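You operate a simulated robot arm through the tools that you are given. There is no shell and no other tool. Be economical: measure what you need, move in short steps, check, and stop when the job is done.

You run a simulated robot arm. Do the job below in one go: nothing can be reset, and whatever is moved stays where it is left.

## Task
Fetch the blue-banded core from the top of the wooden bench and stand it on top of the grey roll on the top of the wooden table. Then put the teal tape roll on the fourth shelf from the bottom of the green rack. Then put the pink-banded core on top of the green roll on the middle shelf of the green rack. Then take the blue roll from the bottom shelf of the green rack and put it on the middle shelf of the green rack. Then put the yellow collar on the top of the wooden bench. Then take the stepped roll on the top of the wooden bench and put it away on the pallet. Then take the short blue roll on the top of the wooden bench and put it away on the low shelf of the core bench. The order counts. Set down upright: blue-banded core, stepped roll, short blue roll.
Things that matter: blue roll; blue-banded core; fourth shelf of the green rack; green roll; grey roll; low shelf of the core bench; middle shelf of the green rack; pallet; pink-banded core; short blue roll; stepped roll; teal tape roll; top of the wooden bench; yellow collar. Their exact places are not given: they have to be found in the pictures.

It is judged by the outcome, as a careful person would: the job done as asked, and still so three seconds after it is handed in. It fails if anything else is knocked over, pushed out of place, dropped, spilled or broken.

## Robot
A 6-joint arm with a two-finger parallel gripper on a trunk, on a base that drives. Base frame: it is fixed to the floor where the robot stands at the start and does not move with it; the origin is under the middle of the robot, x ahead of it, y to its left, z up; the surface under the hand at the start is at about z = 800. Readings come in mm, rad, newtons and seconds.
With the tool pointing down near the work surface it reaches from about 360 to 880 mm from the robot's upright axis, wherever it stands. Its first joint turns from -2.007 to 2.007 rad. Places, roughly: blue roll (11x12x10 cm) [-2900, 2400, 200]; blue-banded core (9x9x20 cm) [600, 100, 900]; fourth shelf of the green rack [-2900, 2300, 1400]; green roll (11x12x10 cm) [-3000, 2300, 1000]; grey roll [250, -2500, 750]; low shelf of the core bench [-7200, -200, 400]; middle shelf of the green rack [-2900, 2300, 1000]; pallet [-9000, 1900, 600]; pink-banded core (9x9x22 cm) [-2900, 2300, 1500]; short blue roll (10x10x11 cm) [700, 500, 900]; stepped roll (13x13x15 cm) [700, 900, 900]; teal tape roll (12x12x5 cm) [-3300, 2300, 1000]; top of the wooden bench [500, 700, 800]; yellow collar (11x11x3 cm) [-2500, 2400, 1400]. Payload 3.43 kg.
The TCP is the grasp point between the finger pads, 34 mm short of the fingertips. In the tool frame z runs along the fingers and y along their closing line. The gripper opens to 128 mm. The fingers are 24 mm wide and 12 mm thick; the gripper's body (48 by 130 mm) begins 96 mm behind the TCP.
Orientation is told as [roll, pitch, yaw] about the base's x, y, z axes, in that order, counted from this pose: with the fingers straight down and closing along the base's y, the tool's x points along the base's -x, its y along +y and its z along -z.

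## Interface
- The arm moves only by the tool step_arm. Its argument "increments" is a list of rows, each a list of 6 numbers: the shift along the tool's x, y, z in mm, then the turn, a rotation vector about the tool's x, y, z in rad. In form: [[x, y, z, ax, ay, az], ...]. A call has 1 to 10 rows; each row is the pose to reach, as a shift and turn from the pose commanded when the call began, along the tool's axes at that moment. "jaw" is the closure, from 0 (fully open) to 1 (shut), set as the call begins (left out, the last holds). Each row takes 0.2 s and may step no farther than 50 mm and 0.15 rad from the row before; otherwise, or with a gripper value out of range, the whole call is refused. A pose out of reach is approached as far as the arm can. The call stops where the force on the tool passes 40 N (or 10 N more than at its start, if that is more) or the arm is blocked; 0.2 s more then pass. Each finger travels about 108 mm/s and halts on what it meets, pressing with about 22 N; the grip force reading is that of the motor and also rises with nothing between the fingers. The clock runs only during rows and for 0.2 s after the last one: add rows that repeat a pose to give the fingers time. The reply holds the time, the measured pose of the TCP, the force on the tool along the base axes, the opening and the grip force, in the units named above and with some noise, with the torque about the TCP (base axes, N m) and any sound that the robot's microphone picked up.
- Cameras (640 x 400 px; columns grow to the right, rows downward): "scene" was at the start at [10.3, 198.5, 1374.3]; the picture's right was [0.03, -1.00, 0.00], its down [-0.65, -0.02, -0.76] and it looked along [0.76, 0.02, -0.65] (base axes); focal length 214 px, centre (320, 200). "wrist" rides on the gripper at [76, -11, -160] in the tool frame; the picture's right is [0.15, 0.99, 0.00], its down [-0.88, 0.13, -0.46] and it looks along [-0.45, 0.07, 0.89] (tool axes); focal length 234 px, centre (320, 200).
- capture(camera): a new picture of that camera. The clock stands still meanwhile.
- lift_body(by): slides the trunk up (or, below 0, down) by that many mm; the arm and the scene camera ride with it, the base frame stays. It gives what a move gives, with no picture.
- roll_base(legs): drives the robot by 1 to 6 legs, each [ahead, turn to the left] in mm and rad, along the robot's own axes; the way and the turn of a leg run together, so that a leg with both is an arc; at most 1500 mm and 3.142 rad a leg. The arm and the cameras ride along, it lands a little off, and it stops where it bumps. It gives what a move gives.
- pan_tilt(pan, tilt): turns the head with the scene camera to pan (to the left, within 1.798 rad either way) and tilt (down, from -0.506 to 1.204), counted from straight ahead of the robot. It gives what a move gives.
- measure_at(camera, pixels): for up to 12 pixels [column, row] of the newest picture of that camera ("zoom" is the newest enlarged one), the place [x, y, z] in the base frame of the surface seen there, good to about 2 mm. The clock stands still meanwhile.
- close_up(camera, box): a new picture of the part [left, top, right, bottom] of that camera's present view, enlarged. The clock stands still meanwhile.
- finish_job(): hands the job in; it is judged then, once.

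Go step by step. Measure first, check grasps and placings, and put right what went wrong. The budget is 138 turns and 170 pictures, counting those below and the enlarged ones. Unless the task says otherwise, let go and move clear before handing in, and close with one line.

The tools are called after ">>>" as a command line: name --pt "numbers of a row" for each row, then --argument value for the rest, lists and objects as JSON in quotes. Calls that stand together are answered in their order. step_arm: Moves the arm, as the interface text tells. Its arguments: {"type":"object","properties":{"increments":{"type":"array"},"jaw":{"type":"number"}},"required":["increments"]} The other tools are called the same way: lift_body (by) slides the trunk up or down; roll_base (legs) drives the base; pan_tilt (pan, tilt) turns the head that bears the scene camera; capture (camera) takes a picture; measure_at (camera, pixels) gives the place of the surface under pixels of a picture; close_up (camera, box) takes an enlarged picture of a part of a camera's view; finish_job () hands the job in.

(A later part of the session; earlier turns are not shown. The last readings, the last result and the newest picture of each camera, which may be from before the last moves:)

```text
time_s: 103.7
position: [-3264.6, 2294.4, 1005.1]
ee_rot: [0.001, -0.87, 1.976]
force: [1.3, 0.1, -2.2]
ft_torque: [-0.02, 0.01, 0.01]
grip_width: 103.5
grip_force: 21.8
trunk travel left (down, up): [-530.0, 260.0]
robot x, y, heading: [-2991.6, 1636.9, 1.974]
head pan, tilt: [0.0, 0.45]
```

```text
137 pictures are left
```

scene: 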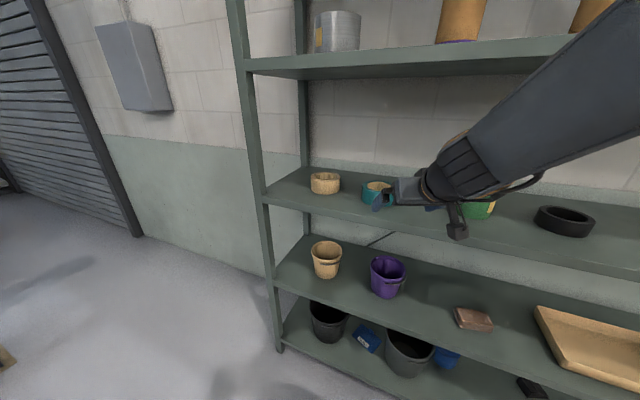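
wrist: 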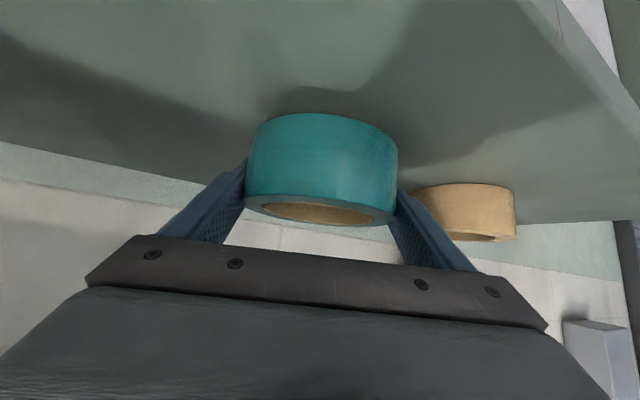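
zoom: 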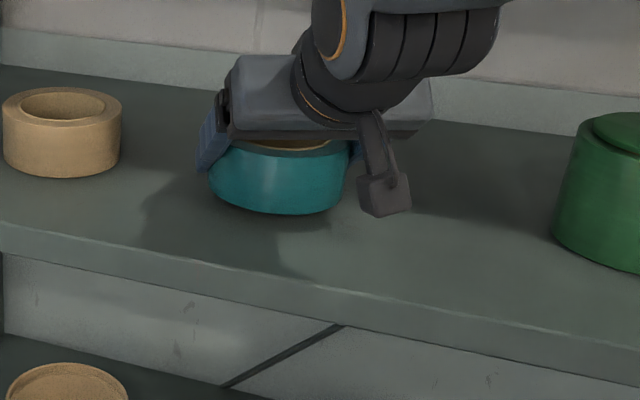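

The ring is clear of the shelf and held level. I raise slightly, back out, then lift high and draw the arm in.

>>> lift_body --by 30

>>> roll_base --legs '[[-330, 0]]'

>>> step_arm --pt "-1 0 -10 0 0 0" --pt "-3 0 -31 0 0 0" --pt "-5 0 -55 0 0 0" --pt "-7 0 -80 0 0 0" --pt "-9 0 -105 0 0 0" --pt "-11 0 -130 0 0 0" --pt "-13 0 -155 0 0 0" --pt "-15 0 -180 0 0 0" --pt "-17 0 -200 0 0 0" --pt "-18 0 -211 0 0 0"

>>> lift_body --by 228

>>> capture --camera "wrist"

```text
time_s: 104.5
position: [-3264.5, 2294.4, 1034.4]
ee_rot: [0.002, -0.87, 1.975]
force: [-0.3, 0.5, -2.5]
ft_torque: [0.03, -0.01, 0.03]
grip_width: 103.5
grip_force: 22.5
trunk travel left (down, up): [-560.0, 230.0]
robot x, y, heading: [-2991.5, 1640.8, 1.977]
head pan, tilt: [0.0, 0.45]
```

```text
time_s: 106.6
position: [-3137.1, 1994.0, 1036.8]
ee_rot: [0.0, -0.869, 1.976]
force: [0.3, 0.0, -2.3]
ft_torque: [0.01, -0.02, 0.0]
grip_width: 103.1
grip_force: 21.9
trunk travel left (down, up): [-560.0, 230.0]
robot x, y, heading: [-2861.7, 1341.1, 1.979]
head pan, tilt: [0.0, 0.45]
```

```text
time_s: 108.8
position: [-3082.5, 1866.6, 1179.1]
ee_rot: [0.001, -0.87, 1.976]
force: [0.0, 0.2, -2.5]
ft_torque: [0.02, 0.0, -0.01]
grip_width: 103.1
grip_force: 21.9
out of reach, approached as far as the arm can: row 9, 10
trunk travel left (down, up): [-560.0, 230.0]
robot x, y, heading: [-2863.1, 1340.1, 1.976]
head pan, tilt: [0.0, 0.45]
```

```text
time_s: 111.2
position: [-3081.9, 1868.2, 1407.4]
ee_rot: [0.002, -0.869, 1.974]
force: [-0.9, 0.7, -2.0]
ft_torque: [-0.04, 0.0, 0.02]
grip_width: 103.3
grip_force: 22.3
trunk travel left (down, up): [-788.0, 2.0]
robot x, y, heading: [-2860.8, 1340.6, 1.983]
head pan, tilt: [0.0, 0.45]
```

```text
136 pictures are left
```

wrist: 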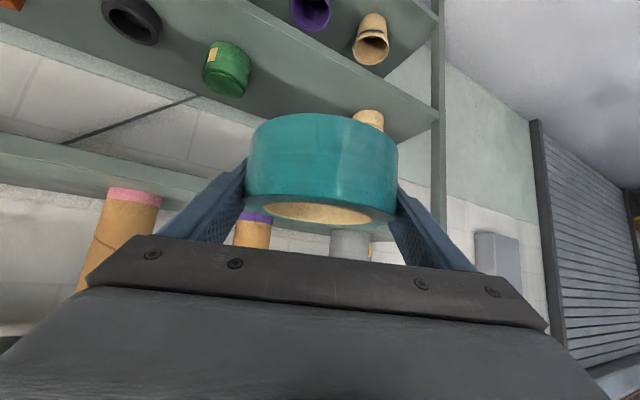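

Held steady. I reposition the base in front of x≈−2720 and look at the fourth shelf.

>>> roll_base --legs '[[0, -1.12], [214, 0], [0, 0.713]]'

>>> step_arm --pt "-8 0 -6 0 0 0" --pt "-20 0 -17 0 0 0" --pt "-34 0 -29 0 0 0" --pt "-42 0 -35 0 0 0"

>>> pan_tilt --pan 0.15 --tilt 0.3

>>> capture --camera "scene"

```text
time_s: 117.6
position: [-2719.1, 2075.8, 1406.3]
ee_rot: [0.0, -0.868, 1.574]
force: [-0.8, 1.0, -2.5]
ft_torque: [0.01, 0.0, 0.04]
grip_width: 103.2
grip_force: 22.1
trunk travel left (down, up): [-788.0, 2.0]
robot x, y, heading: [-2721.4, 1501.9, 1.574]
head pan, tilt: [0.0, 0.45]
```

```text
time_s: 118.6
position: [-2717.5, 2077.5, 1463.1]
ee_rot: [-0.001, -0.87, 1.573]
force: [-0.1, 0.3, -2.6]
ft_torque: [-0.01, 0.0, -0.03]
grip_width: 103.4
grip_force: 21.6
trunk travel left (down, up): [-788.0, 2.0]
robot x, y, heading: [-2721.5, 1506.6, 1.574]
head pan, tilt: [0.0, 0.45]
```

```text
time_s: 119.3
position: [-2719.4, 2076.6, 1462.3]
ee_rot: [0.0, -0.867, 1.575]
force: [0.7, 0.0, -2.1]
ft_torque: [0.0, -0.03, -0.03]
grip_width: 103.3
grip_force: 22.1
trunk travel left (down, up): [-788.0, 2.0]
robot x, y, heading: [-2719.8, 1506.3, 1.57]
head pan, tilt: [0.15, 0.3]
```

```text
135 pictures are left
```

scene: 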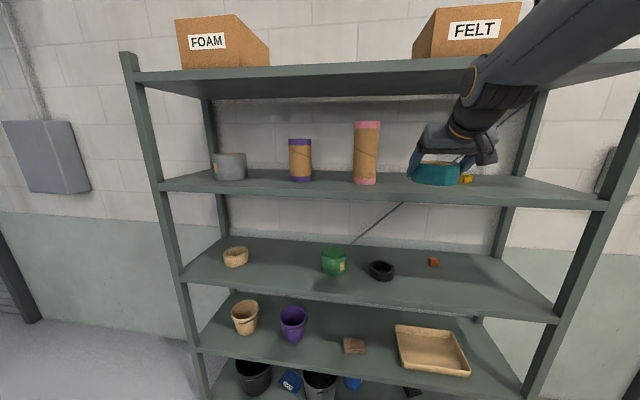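

The path to the gap right of the pink core is open. I drive forward 150 mm and check.

>>> roll_base --legs '[[150, 0]]'

>>> capture --camera "scene"

>>> capture --camera "wrist"

```text
time_s: 120.7
position: [-2719.3, 2226.9, 1462.2]
ee_rot: [0.001, -0.868, 1.575]
force: [0.0, -0.3, -1.9]
ft_torque: [0.0, 0.01, -0.01]
grip_width: 103.2
grip_force: 21.6
trunk travel left (down, up): [-788.0, 2.0]
robot x, y, heading: [-2721.3, 1656.4, 1.576]
head pan, tilt: [0.15, 0.3]
```

```text
134 pictures are left
```

scene: 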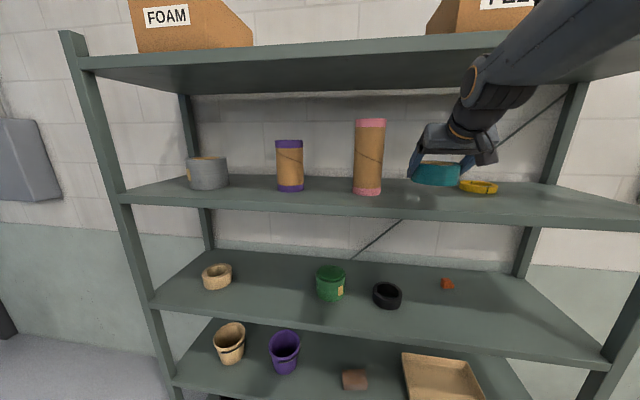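

```text
133 pictures are left
```

wrist: 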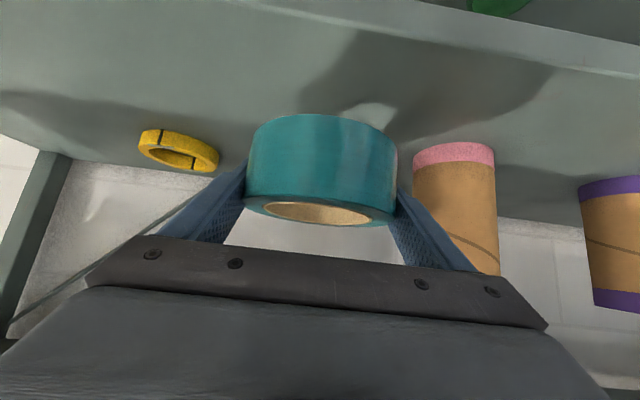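

A whitish patch shows on the shelf at (412,197). I zoom in and measure it, along with the forearm's clearance to the top shelf.

>>> close_up --camera "scene" --box '[380, 130, 500, 210]'

>>> measure_at --camera "scene" --pixels '[[412, 197], [480, 75], [520, 50], [500, 90], [590, 45], [440, 60], [478, 186], [478, 193], [462, 187], [497, 187]]'

```text
5.00 times, centred on (440, 170) of scene
```

zoom: 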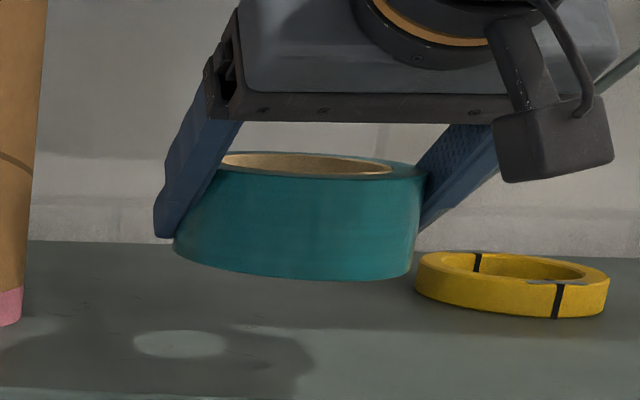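

```text
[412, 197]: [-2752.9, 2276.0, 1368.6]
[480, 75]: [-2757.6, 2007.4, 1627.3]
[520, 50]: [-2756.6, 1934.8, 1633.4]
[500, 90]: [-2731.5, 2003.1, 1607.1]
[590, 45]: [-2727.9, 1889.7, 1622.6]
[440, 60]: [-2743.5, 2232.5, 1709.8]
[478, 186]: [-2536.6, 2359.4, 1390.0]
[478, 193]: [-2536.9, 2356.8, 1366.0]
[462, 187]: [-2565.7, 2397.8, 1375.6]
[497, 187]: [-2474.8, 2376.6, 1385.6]
```

The patch is just light through the ring. I move in above the spot and lower most of the way.

>>> step_arm --pt "-10 0 12 0 0 0" --pt "-24 0 29 0 0 0" --pt "-35 0 42 0 0 0" --pt "-41 0 49 0 0 0" --pt "-32 0 57 0 0 0" --pt "-22 0 65 0 0 0" --pt "-12 0 73.5 0 0 0" --pt "-6 0 78.5 0 0 0" --pt "-3 0 81 0 0 0" --pt "-3 0 81 0 0 0"

>>> close_up --camera "scene" --box '[370, 130, 490, 210]'

```text
time_s: 122.9
position: [-2720.1, 2290.6, 1412.6]
ee_rot: [-0.001, -0.87, 1.577]
force: [-0.5, 0.2, -3.6]
ft_torque: [-0.02, -0.01, 0.02]
grip_width: 103.2
grip_force: 22.4
trunk travel left (down, up): [-788.0, 2.0]
robot x, y, heading: [-2719.6, 1653.5, 1.577]
head pan, tilt: [0.15, 0.3]
```

```text
5.00 times, centred on (430, 170) of scene
```

zoom: 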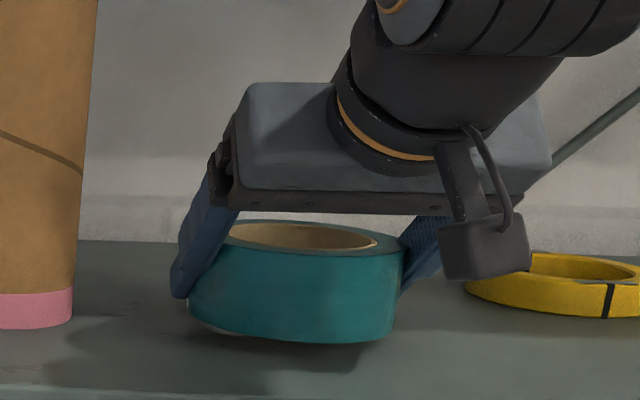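

Close to touching; I lower in 2 mm steps.

>>> step_arm --pt "1.5 0 1.3 0 0 0" --pt "3 0 2.6 0 0 0" --pt "4.6 0 3.9 0 0 0" --pt "6.1 0 5.2 0 0 0" --pt "6.1 0 5.2 0 0 0"

>>> close_up --camera "scene" --box '[370, 130, 490, 210]'

```text
time_s: 124.1
position: [-2719.0, 2290.9, 1403.4]
ee_rot: [0.001, -0.867, 1.577]
force: [-1.0, 2.0, -2.0]
ft_torque: [0.02, 0.0, -0.02]
grip_width: 103.3
grip_force: 21.4
trunk travel left (down, up): [-788.0, 2.0]
robot x, y, heading: [-2718.7, 1657.5, 1.575]
head pan, tilt: [0.15, 0.3]
```

```text
5.00 times, centred on (430, 170) of scene
```

zoom: 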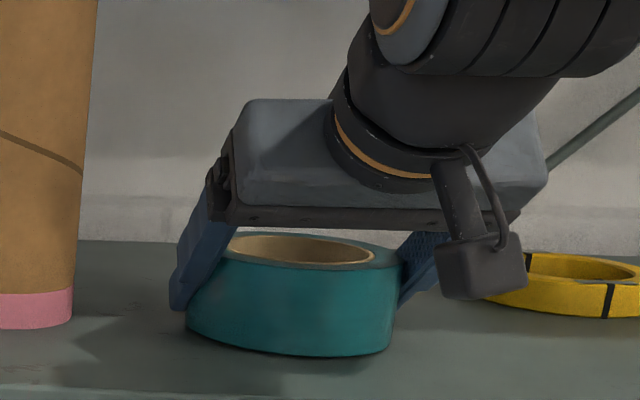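

>>> step_arm --pt "0.8 0 0.6 0 0 0" --pt "1.5 0 1.3 0 0 0" --pt "1.9 0 1.6 0 0 0"

```text
time_s: 124.9
position: [-2719.9, 2289.7, 1403.5]
ee_rot: [0.001, -0.874, 1.576]
force: [-0.6, -1.0, 7.8]
ft_torque: [-0.53, -0.01, -0.08]
grip_width: 103.2
grip_force: 22.2
trunk travel left (down, up): [-788.0, 2.0]
robot x, y, heading: [-2718.3, 1655.1, 1.578]
head pan, tilt: [0.15, 0.3]
```

There is contact. I open and withdraw along the tool axis.

>>> step_arm --pt "0 0 0 0 0 0" --pt "0 0 0 0 0 0" --pt "0 0 0 0 0 0" --jaw 0

>>> step_arm --pt "0 0 -15 0 0 0" --pt "0 0 -45 0 0 0" --pt "0 0 -80 0 0 0" --pt "0 0 -115 0 0 0"

>>> close_up --camera "scene" --box '[340, 100, 500, 210]'

```text
time_s: 125.7
position: [-2720.8, 2290.1, 1402.3]
ee_rot: [0.001, -0.87, 1.575]
force: [1.7, 0.7, 0.7]
ft_torque: [0.02, 0.02, 0.0]
grip_width: 128.1
grip_force: 0.1
trunk travel left (down, up): [-788.0, 2.0]
robot x, y, heading: [-2719.6, 1656.2, 1.582]
head pan, tilt: [0.15, 0.3]
```

```text
time_s: 126.7
position: [-2720.3, 2204.1, 1476.6]
ee_rot: [-0.001, -0.87, 1.577]
force: [-0.4, 0.3, 0.5]
ft_torque: [0.0, 0.01, -0.02]
grip_width: 128.1
grip_force: 0.1
trunk travel left (down, up): [-788.0, 2.0]
robot x, y, heading: [-2723.6, 1654.5, 1.574]
head pan, tilt: [0.15, 0.3]
```

```text
3.64 times, centred on (420, 155) of scene
```

zoom: 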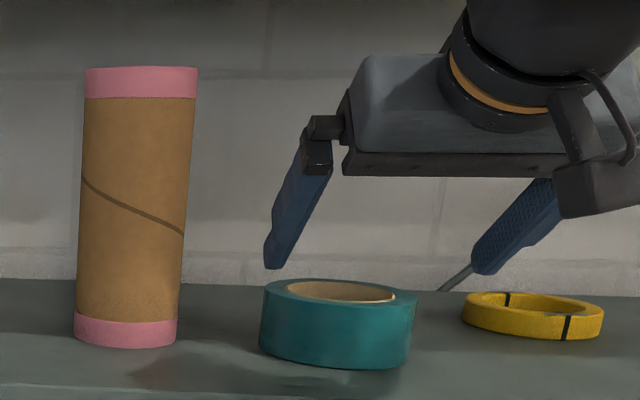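

The teal roll sits flat on the fourth shelf. Next is the pink-banded core: I back out, aim the base at it, and level the tool to about 12° below horizontal.

>>> roll_base --legs '[[-300, 0], [0, 0.178]]'

>>> step_arm --pt "0 0 0 0 -0.12 0" --pt "0 0 0 0 -0.24 0" --pt "0 0 0 0 -0.36 0" --pt "0 0 0 0 -0.49 0" --pt "0 0 0 0 -0.49 0"

>>> pan_tilt --pan 0.0 --tilt 0.35

>>> capture --camera "scene"

```text
time_s: 129.4
position: [-2815.4, 1891.4, 1475.9]
ee_rot: [-0.001, -0.87, 1.754]
force: [0.2, -0.5, 0.3]
ft_torque: [-0.02, -0.02, -0.01]
grip_width: 127.8
grip_force: 0.0
trunk travel left (down, up): [-788.0, 2.0]
robot x, y, heading: [-2720.9, 1349.3, 1.757]
head pan, tilt: [0.15, 0.3]
```

```text
time_s: 130.6
position: [-2815.1, 1890.8, 1475.8]
ee_rot: [0.0, -1.362, 1.752]
force: [0.2, -0.4, 0.2]
ft_torque: [0.01, -0.01, 0.04]
grip_width: 128.2
grip_force: 0.0
trunk travel left (down, up): [-788.0, 2.0]
robot x, y, heading: [-2719.7, 1352.5, 1.756]
head pan, tilt: [0.15, 0.3]
```

```text
time_s: 131.3
position: [-2814.6, 1891.6, 1475.9]
ee_rot: [0.0, -1.359, 1.755]
force: [0.4, 1.0, 0.3]
ft_torque: [0.0, 0.01, -0.01]
grip_width: 128.1
grip_force: 0.0
trunk travel left (down, up): [-788.0, 2.0]
robot x, y, heading: [-2718.8, 1352.8, 1.753]
head pan, tilt: [0.0, 0.351]
```

```text
128 pictures are left
```

scene: 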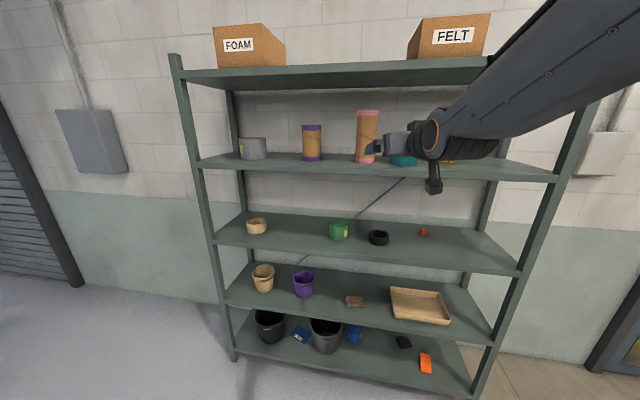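

Tool level. I zoom in to measure the pink core and the green roll.

>>> close_up --camera "scene" --box '[290, 95, 410, 175]'

>>> measure_at --camera "zoom" --pixels '[[410, 100], [410, 200], [410, 300], [368, 150], [455, 150], [366, 250], [412, 340], [416, 82], [412, 350]]'

>>> close_up --camera "scene" --box '[300, 200, 420, 275]'

>>> measure_at --camera "zoom" --pixels '[[160, 150], [250, 150], [206, 190], [206, 110], [190, 108], [225, 108], [206, 130], [206, 205], [368, 185], [472, 185], [420, 220], [206, 117]]'

```text
5.00 times, centred on (350, 135) of scene
```

zoom: 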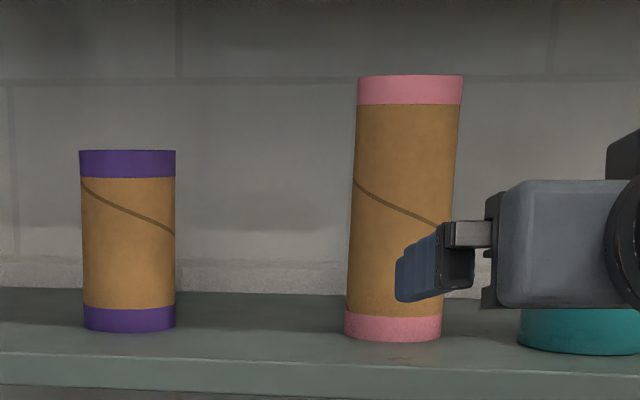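

```text
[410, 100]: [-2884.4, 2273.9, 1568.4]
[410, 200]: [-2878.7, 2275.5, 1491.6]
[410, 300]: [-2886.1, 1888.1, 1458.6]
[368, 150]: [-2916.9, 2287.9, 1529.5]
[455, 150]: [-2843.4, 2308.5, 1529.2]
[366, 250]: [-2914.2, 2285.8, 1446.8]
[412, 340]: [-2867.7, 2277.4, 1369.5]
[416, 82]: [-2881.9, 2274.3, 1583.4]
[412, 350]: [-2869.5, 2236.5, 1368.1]
```

```text
5.33 times, centred on (360, 238) of scene
```

zoom: 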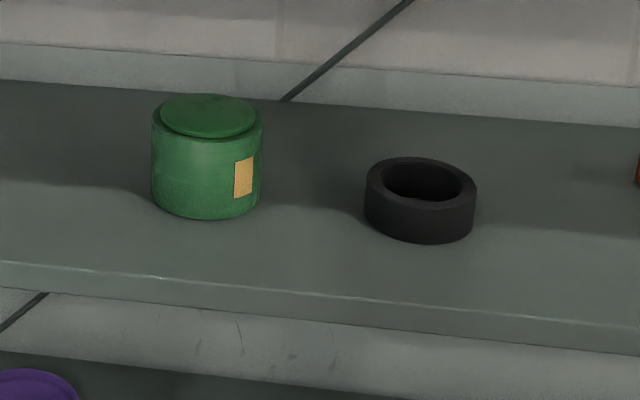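

```text
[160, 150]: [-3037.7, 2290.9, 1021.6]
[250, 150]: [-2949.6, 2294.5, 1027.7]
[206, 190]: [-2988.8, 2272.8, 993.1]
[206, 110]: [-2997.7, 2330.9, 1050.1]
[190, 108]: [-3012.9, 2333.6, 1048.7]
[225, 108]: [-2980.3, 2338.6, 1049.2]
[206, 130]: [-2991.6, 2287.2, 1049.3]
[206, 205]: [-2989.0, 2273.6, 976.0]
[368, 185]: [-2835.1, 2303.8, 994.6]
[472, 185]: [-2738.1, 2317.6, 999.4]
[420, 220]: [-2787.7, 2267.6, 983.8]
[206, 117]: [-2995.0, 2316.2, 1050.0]
```

The pink core's axis is about (−2886, 2317), z 1368 to 1587; the green lid's top is z 1049.5. I trim sideways and drive 320 mm ahead.

>>> step_arm --pt "6 -8 1 0 0 0" --pt "6 -8 1 0 0 0"

>>> roll_base --legs '[[320, 0]]'

>>> capture --camera "wrist"

>>> capture --camera "scene"

```text
time_s: 131.9
position: [-2807.5, 1892.2, 1469.8]
ee_rot: [-0.003, -1.359, 1.755]
force: [-0.2, -0.8, 0.2]
ft_torque: [0.0, 0.03, 0.0]
grip_width: 127.8
grip_force: 0.1
trunk travel left (down, up): [-788.0, 2.0]
robot x, y, heading: [-2717.9, 1355.1, 1.757]
head pan, tilt: [0.0, 0.351]
```

```text
time_s: 134.0
position: [-2864.3, 2201.8, 1470.6]
ee_rot: [-0.002, -1.36, 1.754]
force: [0.1, -0.1, 0.6]
ft_torque: [-0.01, -0.01, -0.02]
grip_width: 128.0
grip_force: 0.1
trunk travel left (down, up): [-788.0, 2.0]
robot x, y, heading: [-2776.3, 1664.9, 1.757]
head pan, tilt: [0.0, 0.351]
```

```text
125 pictures are left
```

wrist: 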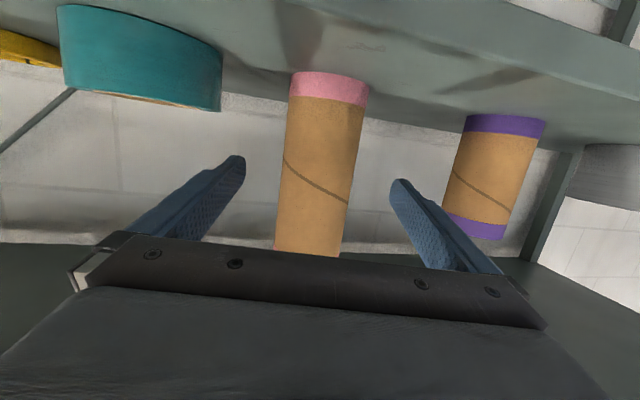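

```text
124 pictures are left
```

scene: 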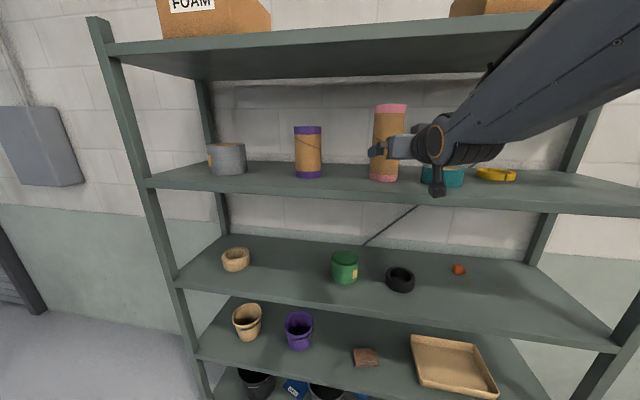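

The core is centred between the fingers. I advance 117 mm level.

>>> step_arm --pt "-7 0 33 0 0 0" --pt "-14 0 66 0 0 0" --pt "-20 0 95 0 0 0" --pt "-24.5 0 114.6 0 0 0" --pt "-24.5 0 114.6 0 0 0"

>>> capture --camera "wrist"

```text
time_s: 135.2
position: [-2885.7, 2317.8, 1469.7]
ee_rot: [-0.001, -1.359, 1.755]
force: [-0.5, 0.3, -0.4]
ft_torque: [0.02, 0.01, 0.01]
grip_width: 127.9
grip_force: 0.1
trunk travel left (down, up): [-788.0, 2.0]
robot x, y, heading: [-2775.8, 1659.9, 1.747]
head pan, tilt: [0.0, 0.351]
```

```text
123 pictures are left
```

wrist: 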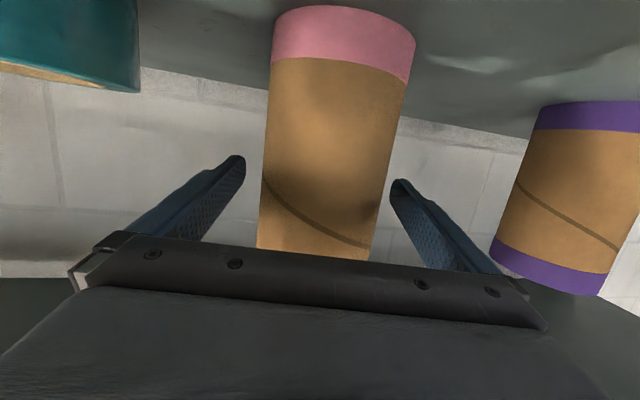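

Straddled and centred. I close and lift gently by 40 mm.

>>> step_arm --pt "0 0 0 0 0 0" --pt "0 0 0 0 0 0" --pt "0 0 0 0 0 0" --jaw 1

>>> step_arm --pt "-1 0 -0.2 0 0 0" --pt "-4 0 -0.8 0 0 0" --pt "-9 0 -1.9 0 0 0" --pt "-15 0 -3.2 0 0 0" --pt "-21 0 -4.5 0 0 0" --pt "-27 0 -5.8 0 0 0" --pt "-32 0 -6.8 0 0 0" --pt "-36 0 -7.7 0 0 0" --pt "-39 0 -8.3 0 0 0" --pt "-39 0 -8.3 0 0 0"

>>> close_up --camera "scene" --box '[320, 80, 480, 200]'

>>> capture --camera "wrist"

```text
time_s: 136.0
position: [-2886.7, 2316.8, 1470.5]
ee_rot: [0.0, -1.36, 1.754]
force: [0.3, 1.5, 0.3]
ft_torque: [0.02, 0.09, -0.03]
grip_width: 86.1
grip_force: 21.8
trunk travel left (down, up): [-788.0, 2.0]
robot x, y, heading: [-2776.5, 1668.4, 1.756]
head pan, tilt: [0.0, 0.351]
```

```text
time_s: 138.2
position: [-2885.6, 2317.7, 1509.8]
ee_rot: [0.0, -1.36, 1.754]
force: [-0.4, 0.7, -2.3]
ft_torque: [-0.05, 0.0, 0.02]
grip_width: 86.0
grip_force: 22.4
trunk travel left (down, up): [-788.0, 2.0]
robot x, y, heading: [-2777.2, 1662.3, 1.756]
head pan, tilt: [0.0, 0.351]
```

```text
3.33 times, centred on (400, 140) of scene
```

zoom: 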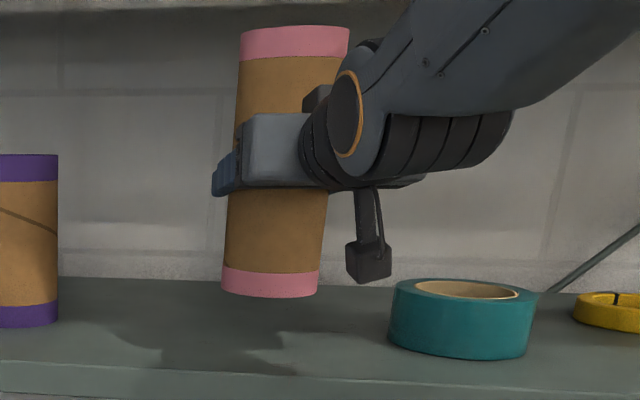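

```text
121 pictures are left
```

wrist: 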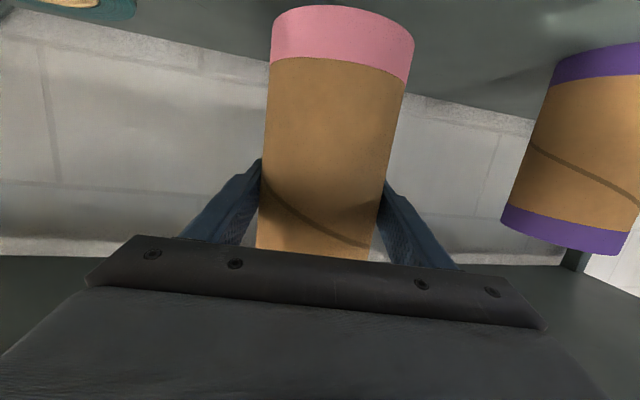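

The core is held without slip. I back out, lower the trunk to the middle-shelf height, aim at the green roll, and look.

>>> roll_base --legs '[[-330, 0], [0, 0.105]]'

>>> lift_body --by -333

>>> pan_tilt --pan 0.05 --tilt 0.3

>>> capture --camera "scene"

>>> capture --camera "wrist"

```text
time_s: 141.0
position: [-2894.8, 1977.9, 1510.4]
ee_rot: [-0.004, -1.359, 1.861]
force: [0.3, -0.1, -2.3]
ft_torque: [0.01, 0.02, -0.03]
grip_width: 85.9
grip_force: 22.0
trunk travel left (down, up): [-788.0, 2.0]
robot x, y, heading: [-2717.6, 1336.8, 1.855]
head pan, tilt: [0.0, 0.351]
```

```text
time_s: 144.2
position: [-2894.2, 1978.3, 1177.1]
ee_rot: [-0.001, -1.36, 1.861]
force: [-0.6, 0.5, -2.2]
ft_torque: [0.0, 0.03, 0.04]
grip_width: 86.1
grip_force: 21.7
trunk travel left (down, up): [-455.0, 335.0]
robot x, y, heading: [-2718.0, 1340.0, 1.863]
head pan, tilt: [0.0, 0.351]
```

```text
time_s: 144.9
position: [-2894.6, 1978.5, 1177.2]
ee_rot: [-0.002, -1.359, 1.861]
force: [0.0, -0.6, -2.0]
ft_torque: [0.01, 0.0, 0.01]
grip_width: 85.7
grip_force: 21.4
trunk travel left (down, up): [-455.0, 335.0]
robot x, y, heading: [-2714.5, 1338.1, 1.865]
head pan, tilt: [0.051, 0.3]
```

```text
120 pictures are left
```

scene: 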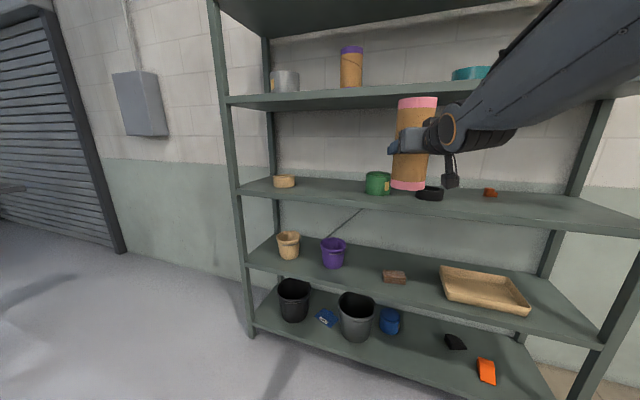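

```text
119 pictures are left
```

wrist: 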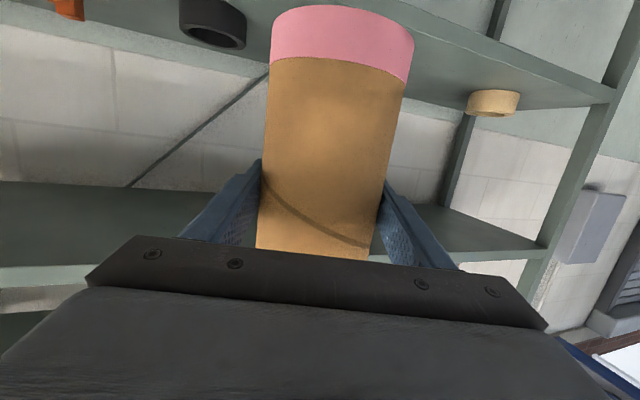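

I refine the green lid's circle before moving in.

>>> close_up --camera "scene" --box '[340, 150, 450, 215]'

>>> measure_at --camera "zoom" --pixels '[[148, 200], [305, 200], [220, 255], [180, 245], [270, 250], [160, 145], [215, 145], [220, 127], [290, 215], [152, 220], [360, 215], [420, 215]]'

```text
5.82 times, centred on (395, 182) of scene
```

zoom: 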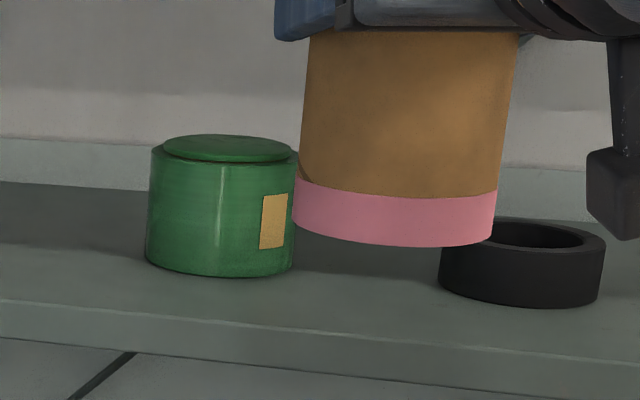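

```text
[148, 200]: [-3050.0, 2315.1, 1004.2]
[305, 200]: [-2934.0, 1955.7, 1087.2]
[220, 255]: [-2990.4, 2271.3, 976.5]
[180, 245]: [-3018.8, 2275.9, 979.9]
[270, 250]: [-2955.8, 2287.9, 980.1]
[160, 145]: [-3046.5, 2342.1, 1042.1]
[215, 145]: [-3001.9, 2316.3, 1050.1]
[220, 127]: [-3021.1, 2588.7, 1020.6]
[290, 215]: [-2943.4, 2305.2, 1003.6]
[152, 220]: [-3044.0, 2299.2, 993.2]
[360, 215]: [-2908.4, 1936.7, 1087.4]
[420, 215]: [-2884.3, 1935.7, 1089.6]
```

The green roll's centre is (−2996, 2325), and the core's bottom is about 25 mm above lid height. I drive 250 mm in and check.

>>> roll_base --legs '[[250, 0]]'

>>> capture --camera "scene"

```text
time_s: 146.7
position: [-2965.1, 2217.8, 1176.7]
ee_rot: [0.0, -1.362, 1.861]
force: [-0.5, -0.5, -1.5]
ft_torque: [0.01, -0.02, 0.03]
grip_width: 85.9
grip_force: 21.7
trunk travel left (down, up): [-455.0, 335.0]
robot x, y, heading: [-2787.1, 1581.3, 1.858]
head pan, tilt: [0.051, 0.3]
```

```text
117 pictures are left
```

scene: 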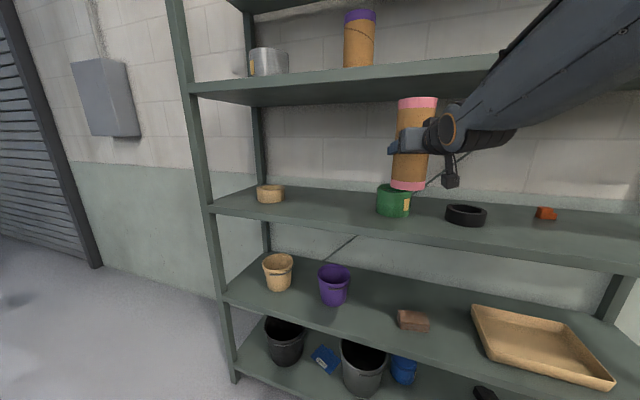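

>>> measure_at --camera "scene" --pixels '[[450, 128], [490, 95], [500, 120], [540, 45], [560, 100], [480, 150]]'

```text
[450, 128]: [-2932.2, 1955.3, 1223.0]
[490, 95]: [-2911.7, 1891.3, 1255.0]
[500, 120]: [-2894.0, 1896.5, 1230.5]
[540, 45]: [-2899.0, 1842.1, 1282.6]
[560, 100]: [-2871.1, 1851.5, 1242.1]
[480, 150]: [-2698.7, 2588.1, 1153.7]
```

The forearm stays clear of the shelf above. I move the last 112 mm level.

>>> step_arm --pt "-1 0 5 0 0 0" --pt "-4 -0.3 18 0 0 0" --pt "-8 -0.5 37 0 0 0" --pt "-12 -0.7 57 0 0 0" --pt "-16 -1 77 0 0 0" --pt "-20 -1 94 0 0 0" --pt "-22.5 -1 105 0 0 0" --pt "-23.3 -1 109 0 0 0" --pt "-23.3 -1 109 0 0 0"

>>> close_up --camera "scene" --box '[350, 80, 470, 225]'

>>> capture --camera "wrist"

```text
time_s: 148.7
position: [-2994.7, 2324.5, 1178.3]
ee_rot: [-0.002, -1.36, 1.86]
force: [-1.2, 0.2, -3.2]
ft_torque: [0.03, -0.01, 0.0]
grip_width: 85.9
grip_force: 22.0
trunk travel left (down, up): [-455.0, 335.0]
robot x, y, heading: [-2784.7, 1578.6, 1.856]
head pan, tilt: [0.051, 0.3]
```

```text
2.76 times, centred on (410, 152) of scene
```

zoom: 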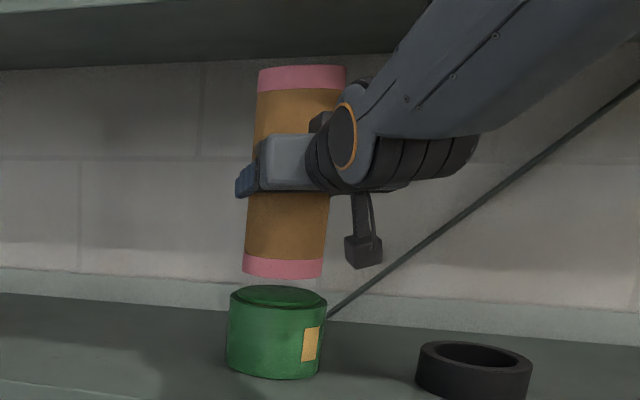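

```text
115 pictures are left
```

wrist: 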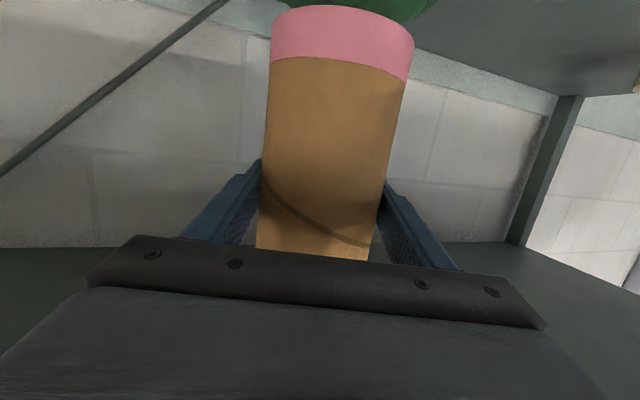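

>>> measure_at --camera "zoom" --pixels '[[283, 272], [246, 265], [318, 268], [283, 210], [252, 220], [324, 220], [285, 300], [300, 75], [278, 310], [278, 340], [236, 330], [318, 340]]'

```text
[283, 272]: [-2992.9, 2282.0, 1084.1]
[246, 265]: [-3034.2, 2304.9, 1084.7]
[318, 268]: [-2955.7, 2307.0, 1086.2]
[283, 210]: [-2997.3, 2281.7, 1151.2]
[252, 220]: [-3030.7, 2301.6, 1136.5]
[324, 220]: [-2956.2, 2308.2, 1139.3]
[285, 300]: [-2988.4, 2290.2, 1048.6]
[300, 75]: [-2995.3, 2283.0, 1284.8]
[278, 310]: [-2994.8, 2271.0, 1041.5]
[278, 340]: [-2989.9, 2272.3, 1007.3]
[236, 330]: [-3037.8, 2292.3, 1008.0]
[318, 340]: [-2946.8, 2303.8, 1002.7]
```

The core is centred on the lid. I lower 22 mm, then creep to contact.

>>> step_arm --pt "2 0 0.4 0 0 0" --pt "6 0 1.3 0 0 0" --pt "11 0 2.4 0 0 0" --pt "16 0 3.4 0 0 0" --pt "19.5 0 4.2 0 0 0" --pt "21.5 0 4.6 0 0 0" --pt "23 0 4.9 0 0 0" --pt "24 0 5.1 0 0 0" --pt "25 0 5.3 0 0 0"

>>> close_up --camera "scene" --box '[350, 80, 470, 225]'

```text
time_s: 150.7
position: [-2995.8, 2324.9, 1150.7]
ee_rot: [-0.002, -1.359, 1.86]
force: [-0.3, 0.4, -2.8]
ft_torque: [-0.01, 0.0, 0.01]
grip_width: 86.1
grip_force: 21.8
trunk travel left (down, up): [-455.0, 335.0]
robot x, y, heading: [-2792.3, 1575.8, 1.861]
head pan, tilt: [0.051, 0.3]
```

```text
2.76 times, centred on (410, 152) of scene
```

zoom: 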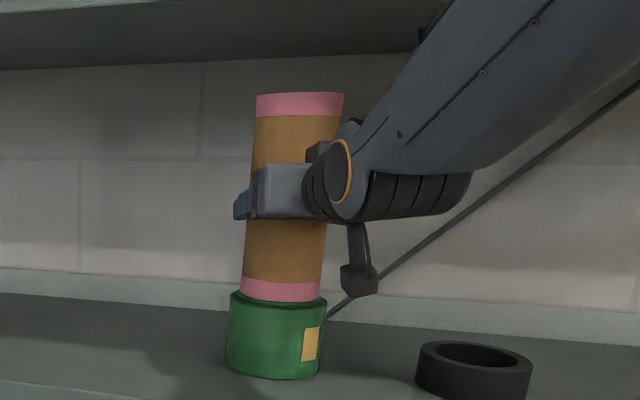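

>>> step_arm --pt "0.7 0 0.1 0 0 0" --pt "1.4 0 0.3 0 0 0" --pt "2 0 0.4 0 0 0" --pt "2 0 0.4 0 0 0"

```text
time_s: 151.7
position: [-2996.7, 2325.7, 1151.4]
ee_rot: [-0.003, -1.361, 1.86]
force: [-0.2, 2.7, 12.3]
ft_torque: [-0.24, 0.03, 0.09]
grip_width: 85.8
grip_force: 21.7
trunk travel left (down, up): [-455.0, 335.0]
robot x, y, heading: [-2790.4, 1580.6, 1.857]
head pan, tilt: [0.051, 0.3]
```

There is contact (about 14 N). I ease off slightly, open, and withdraw straight back along the level direction.

>>> step_arm --pt "-0.8 0 0 0 0 0" --pt "-0.8 0 0 0 0 0" --pt "-0.8 0 0 0 0 0" --pt "-0.8 0 0 0 0 0" --jaw 0

>>> step_arm --pt "3 0 -15 0 0 0" --pt "10 0 -45 0 0 0" --pt "19 0 -85 0 0 0" --pt "27 0 -125 0 0 0"

>>> capture --camera "scene"

```text
time_s: 152.7
position: [-2996.7, 2325.2, 1149.7]
ee_rot: [-0.002, -1.359, 1.86]
force: [0.6, -0.2, 0.1]
ft_torque: [-0.01, 0.0, -0.01]
grip_width: 128.0
grip_force: 0.0
trunk travel left (down, up): [-455.0, 335.0]
robot x, y, heading: [-2786.1, 1576.4, 1.858]
head pan, tilt: [0.051, 0.3]
```

```text
time_s: 153.7
position: [-2959.6, 2201.9, 1149.6]
ee_rot: [-0.001, -1.36, 1.861]
force: [0.4, 0.0, -1.0]
ft_torque: [0.04, -0.01, 0.01]
grip_width: 128.1
grip_force: 0.0
trunk travel left (down, up): [-455.0, 335.0]
robot x, y, heading: [-2788.5, 1574.7, 1.862]
head pan, tilt: [0.051, 0.3]
```

```text
113 pictures are left
```

scene: 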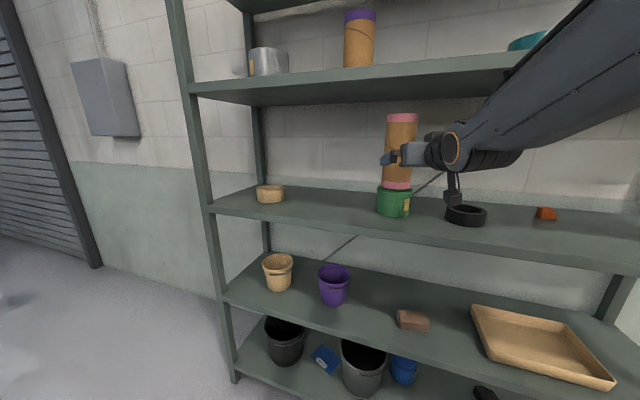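

The pink core stands on the green roll. Next is the blue roll on the bottom shelf, seen at (403,368). I back out, lower the trunk, and look.

>>> roll_base --legs '[[-350, 0], [0, -0.15]]'

>>> lift_body --by -450

>>> pan_tilt --pan 0.0 --tilt 0.5

>>> capture --camera "scene"

```text
time_s: 156.6
position: [-2762.1, 1887.1, 1150.2]
ee_rot: [0.0, -1.359, 1.705]
force: [0.0, 0.1, -0.1]
ft_torque: [0.01, -0.04, 0.02]
grip_width: 128.0
grip_force: 0.0
trunk travel left (down, up): [-455.0, 335.0]
robot x, y, heading: [-2687.8, 1243.1, 1.705]
head pan, tilt: [0.051, 0.3]
```

```text
refused: -450 is not a number from -400 to 400
```

```text
time_s: 157.3
position: [-2763.3, 1887.9, 1149.2]
ee_rot: [-0.001, -1.36, 1.705]
force: [-0.1, 0.5, -0.4]
ft_torque: [0.0, -0.01, 0.04]
grip_width: 127.8
grip_force: 0.0
trunk travel left (down, up): [-455.0, 335.0]
robot x, y, heading: [-2690.8, 1241.0, 1.702]
head pan, tilt: [0.0, 0.499]
```

```text
112 pictures are left
```

scene: 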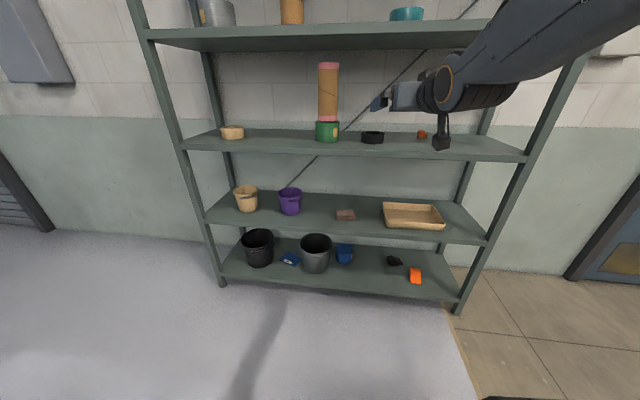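

>>> lift_body --by -400

>>> close_up --camera "scene" --box '[200, 70, 480, 245]'

```text
time_s: 161.2
position: [-2778.0, 1991.6, 748.7]
ee_rot: [0.0, -1.36, 1.704]
force: [0.2, 0.6, 0.5]
ft_torque: [0.0, 0.01, -0.04]
grip_width: 127.7
grip_force: 0.2
trunk travel left (down, up): [-55.0, 735.0]
robot x, y, heading: [-2685.3, 1243.0, 1.7]
head pan, tilt: [0.0, 0.499]
```

```text
2.29 times, centred on (340, 158) of scene
```

zoom: 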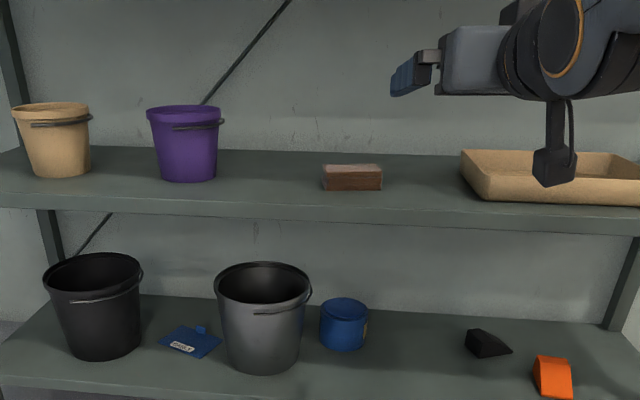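

The blue roll is at zoom (343,325), right of the grey bucket. I measure it, the bucket and the shelves.

>>> measure_at --camera "zoom" --pixels '[[321, 330], [343, 340], [362, 340], [343, 305], [330, 303], [360, 305], [343, 348], [400, 320], [308, 300], [300, 340], [345, 212], [343, 378]]'

>>> close_up --camera "scene" --box '[280, 180, 400, 255]'

```text
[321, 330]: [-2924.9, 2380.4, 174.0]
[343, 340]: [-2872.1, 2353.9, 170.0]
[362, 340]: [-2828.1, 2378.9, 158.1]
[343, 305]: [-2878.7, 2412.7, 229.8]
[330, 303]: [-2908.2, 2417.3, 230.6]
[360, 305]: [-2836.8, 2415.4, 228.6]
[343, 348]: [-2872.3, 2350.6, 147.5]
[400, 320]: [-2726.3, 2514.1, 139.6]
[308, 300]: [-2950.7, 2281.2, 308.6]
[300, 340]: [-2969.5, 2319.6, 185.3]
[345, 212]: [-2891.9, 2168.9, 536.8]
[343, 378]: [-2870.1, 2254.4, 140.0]
```

```text
5.33 times, centred on (340, 218) of scene
```

zoom: 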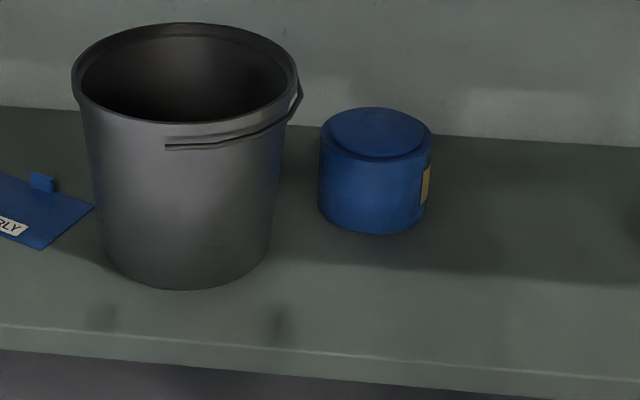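

The bottom shelf is at z 140; the blue roll's centre is about (−2875, 2406), z 140 to 230. The bucket is close on its left, so I will come in from the right (heading ~1.95). I re-tilt the tool, draw it back and down, then reposition.

>>> step_arm --pt "34 0 -12 0 0.06 0" --pt "69 0 -24 0 0.12 0" --pt "103 0 -35 0 0.18 0" --pt "138 0 -47 0 0.245 0" --pt "172 0 -59 0 0.31 0" --pt "207 0 -71 0 0.37 0" --pt "241 0 -83 0 0.43 0" --pt "276 0 -94 0 0.49 0" --pt "276 0 -94 0 0.49 0"

>>> measure_at --camera "zoom" --pixels '[[321, 180], [335, 215], [375, 230], [415, 210], [431, 150], [376, 109], [330, 120], [420, 120], [270, 250], [250, 265], [298, 100], [285, 130]]'

```text
time_s: 163.2
position: [-2764.2, 1897.2, 558.3]
ee_rot: [0.029, -0.871, 1.669]
force: [0.0, -0.4, 0.0]
ft_torque: [0.04, 0.0, 0.07]
grip_width: 128.0
grip_force: 0.2
out of reach, approached as far as the arm can: row 1, 2, 3, 4, 5, 6, 7, 8, 9
trunk travel left (down, up): [-55.0, 735.0]
robot x, y, heading: [-2688.7, 1245.5, 1.706]
head pan, tilt: [0.0, 0.499]
```

```text
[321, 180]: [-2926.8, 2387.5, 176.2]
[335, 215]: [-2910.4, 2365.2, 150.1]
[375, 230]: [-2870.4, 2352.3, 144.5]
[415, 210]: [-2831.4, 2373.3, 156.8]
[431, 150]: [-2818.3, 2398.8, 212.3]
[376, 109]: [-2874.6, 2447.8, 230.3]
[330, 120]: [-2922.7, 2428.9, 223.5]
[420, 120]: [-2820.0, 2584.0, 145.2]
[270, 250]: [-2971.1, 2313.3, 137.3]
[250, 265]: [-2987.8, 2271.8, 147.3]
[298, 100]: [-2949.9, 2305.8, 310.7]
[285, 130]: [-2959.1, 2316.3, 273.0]
```

The blue roll's centre is (−2873.5, 2407). The arm stopped at a reach limit (z 558), so I drop the trunk fully and extend forward and down in open space to find a workable low pose.

>>> lift_body --by -55

>>> step_arm --pt "17 0 35 0 0 0" --pt "34 0 70 0 0 0" --pt "51 0 105 0 0 0" --pt "69 0 140 0 0 0" --pt "86 0 175 0 0 0" --pt "103 0 210 0 0 0" --pt "120 0 245 0 0 0" --pt "120 0 245 0 0 0"

>>> capture --camera "scene"

```text
time_s: 164.1
position: [-2764.5, 1911.9, 501.8]
ee_rot: [-0.001, -0.869, 1.703]
force: [-0.1, -0.5, 0.5]
ft_torque: [0.01, -0.01, 0.03]
grip_width: 128.2
grip_force: 0.0
trunk travel left (down, up): [0.0, 790.0]
robot x, y, heading: [-2686.9, 1241.9, 1.7]
head pan, tilt: [0.0, 0.499]
```

```text
time_s: 165.9
position: [-2779.3, 2020.2, 253.0]
ee_rot: [0.002, -0.867, 1.703]
force: [-0.6, 0.4, 0.4]
ft_torque: [-0.03, 0.0, 0.01]
grip_width: 128.3
grip_force: 0.0
out of reach, approached as far as the arm can: row 1, 2
trunk travel left (down, up): [0.0, 790.0]
robot x, y, heading: [-2688.7, 1239.7, 1.7]
head pan, tilt: [0.0, 0.499]
```

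```text
109 pictures are left
```

scene: 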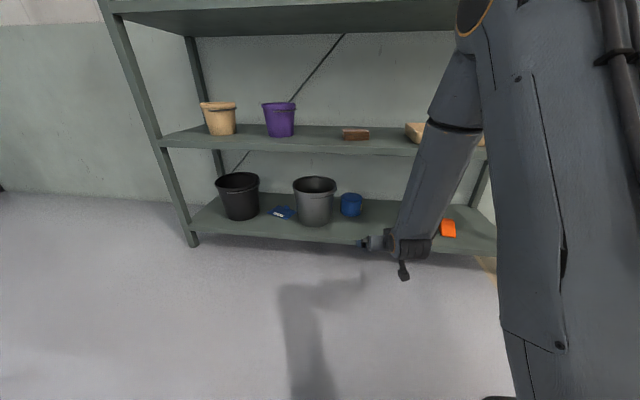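

The low pose works, but the forearm rises steeply from the wrist and could meet the second shelf's edge. I measure it.

>>> measure_at --camera "scene" --pixels '[[400, 230], [405, 210], [420, 180], [430, 150], [440, 120], [455, 80], [465, 60], [490, 40], [402, 268], [375, 242], [500, 200], [530, 330]]'

```text
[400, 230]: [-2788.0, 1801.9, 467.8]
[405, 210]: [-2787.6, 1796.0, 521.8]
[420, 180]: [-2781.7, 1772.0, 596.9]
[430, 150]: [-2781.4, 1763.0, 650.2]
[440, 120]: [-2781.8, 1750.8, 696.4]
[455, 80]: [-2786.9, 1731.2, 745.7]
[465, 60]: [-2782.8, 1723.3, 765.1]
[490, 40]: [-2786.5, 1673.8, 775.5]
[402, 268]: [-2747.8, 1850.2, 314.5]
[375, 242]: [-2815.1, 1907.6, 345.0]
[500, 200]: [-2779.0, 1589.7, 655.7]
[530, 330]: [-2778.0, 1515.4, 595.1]
```

At this tilt the forearm would hit the second shelf. I back up, flatten the tool to about 25° below horizontal, reach further out, and re-measure.

>>> roll_base --legs '[[-200, 0]]'

>>> step_arm --pt "-8 0 32 0 -0.066 0" --pt "-16 0 64 0 -0.132 0" --pt "-25 0 97 0 -0.198 0" --pt "-33 0 129 0 -0.264 0" --pt "-33 0 129 0 -0.264 0"

>>> capture --camera "scene"

>>> measure_at --camera "scene" --pixels '[[400, 210], [400, 190], [410, 170], [420, 150], [430, 120], [445, 90], [460, 60], [390, 230], [395, 170], [415, 110], [400, 250]]'

```text
time_s: 167.5
position: [-2753.3, 1820.7, 252.8]
ee_rot: [0.001, -0.869, 1.705]
force: [-0.3, 0.0, -0.3]
ft_torque: [0.01, -0.02, 0.01]
grip_width: 128.0
grip_force: 0.0
trunk travel left (down, up): [0.0, 790.0]
robot x, y, heading: [-2662.1, 1046.7, 1.699]
head pan, tilt: [0.0, 0.499]
```

```text
time_s: 168.7
position: [-2769.3, 1940.5, 194.5]
ee_rot: [0.0, -1.13, 1.704]
force: [-0.7, 0.2, -0.2]
ft_torque: [0.04, 0.02, 0.0]
grip_width: 127.9
grip_force: 0.1
trunk travel left (down, up): [0.0, 790.0]
robot x, y, heading: [-2662.2, 1044.2, 1.7]
head pan, tilt: [0.0, 0.499]
```

```text
108 pictures are left
```

scene: 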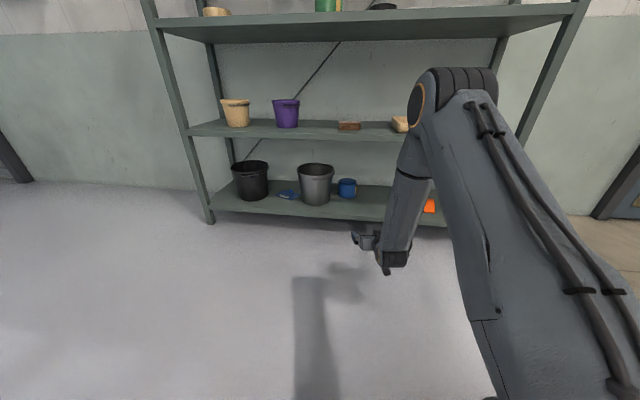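

```text
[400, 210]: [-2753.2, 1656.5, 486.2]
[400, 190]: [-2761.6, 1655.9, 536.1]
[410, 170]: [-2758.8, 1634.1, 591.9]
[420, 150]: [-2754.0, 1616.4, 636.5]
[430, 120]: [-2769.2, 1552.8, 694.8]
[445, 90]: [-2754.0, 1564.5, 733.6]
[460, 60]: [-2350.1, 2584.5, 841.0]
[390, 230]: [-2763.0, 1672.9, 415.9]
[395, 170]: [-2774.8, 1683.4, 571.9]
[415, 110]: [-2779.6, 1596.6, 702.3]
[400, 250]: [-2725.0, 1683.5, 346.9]
```

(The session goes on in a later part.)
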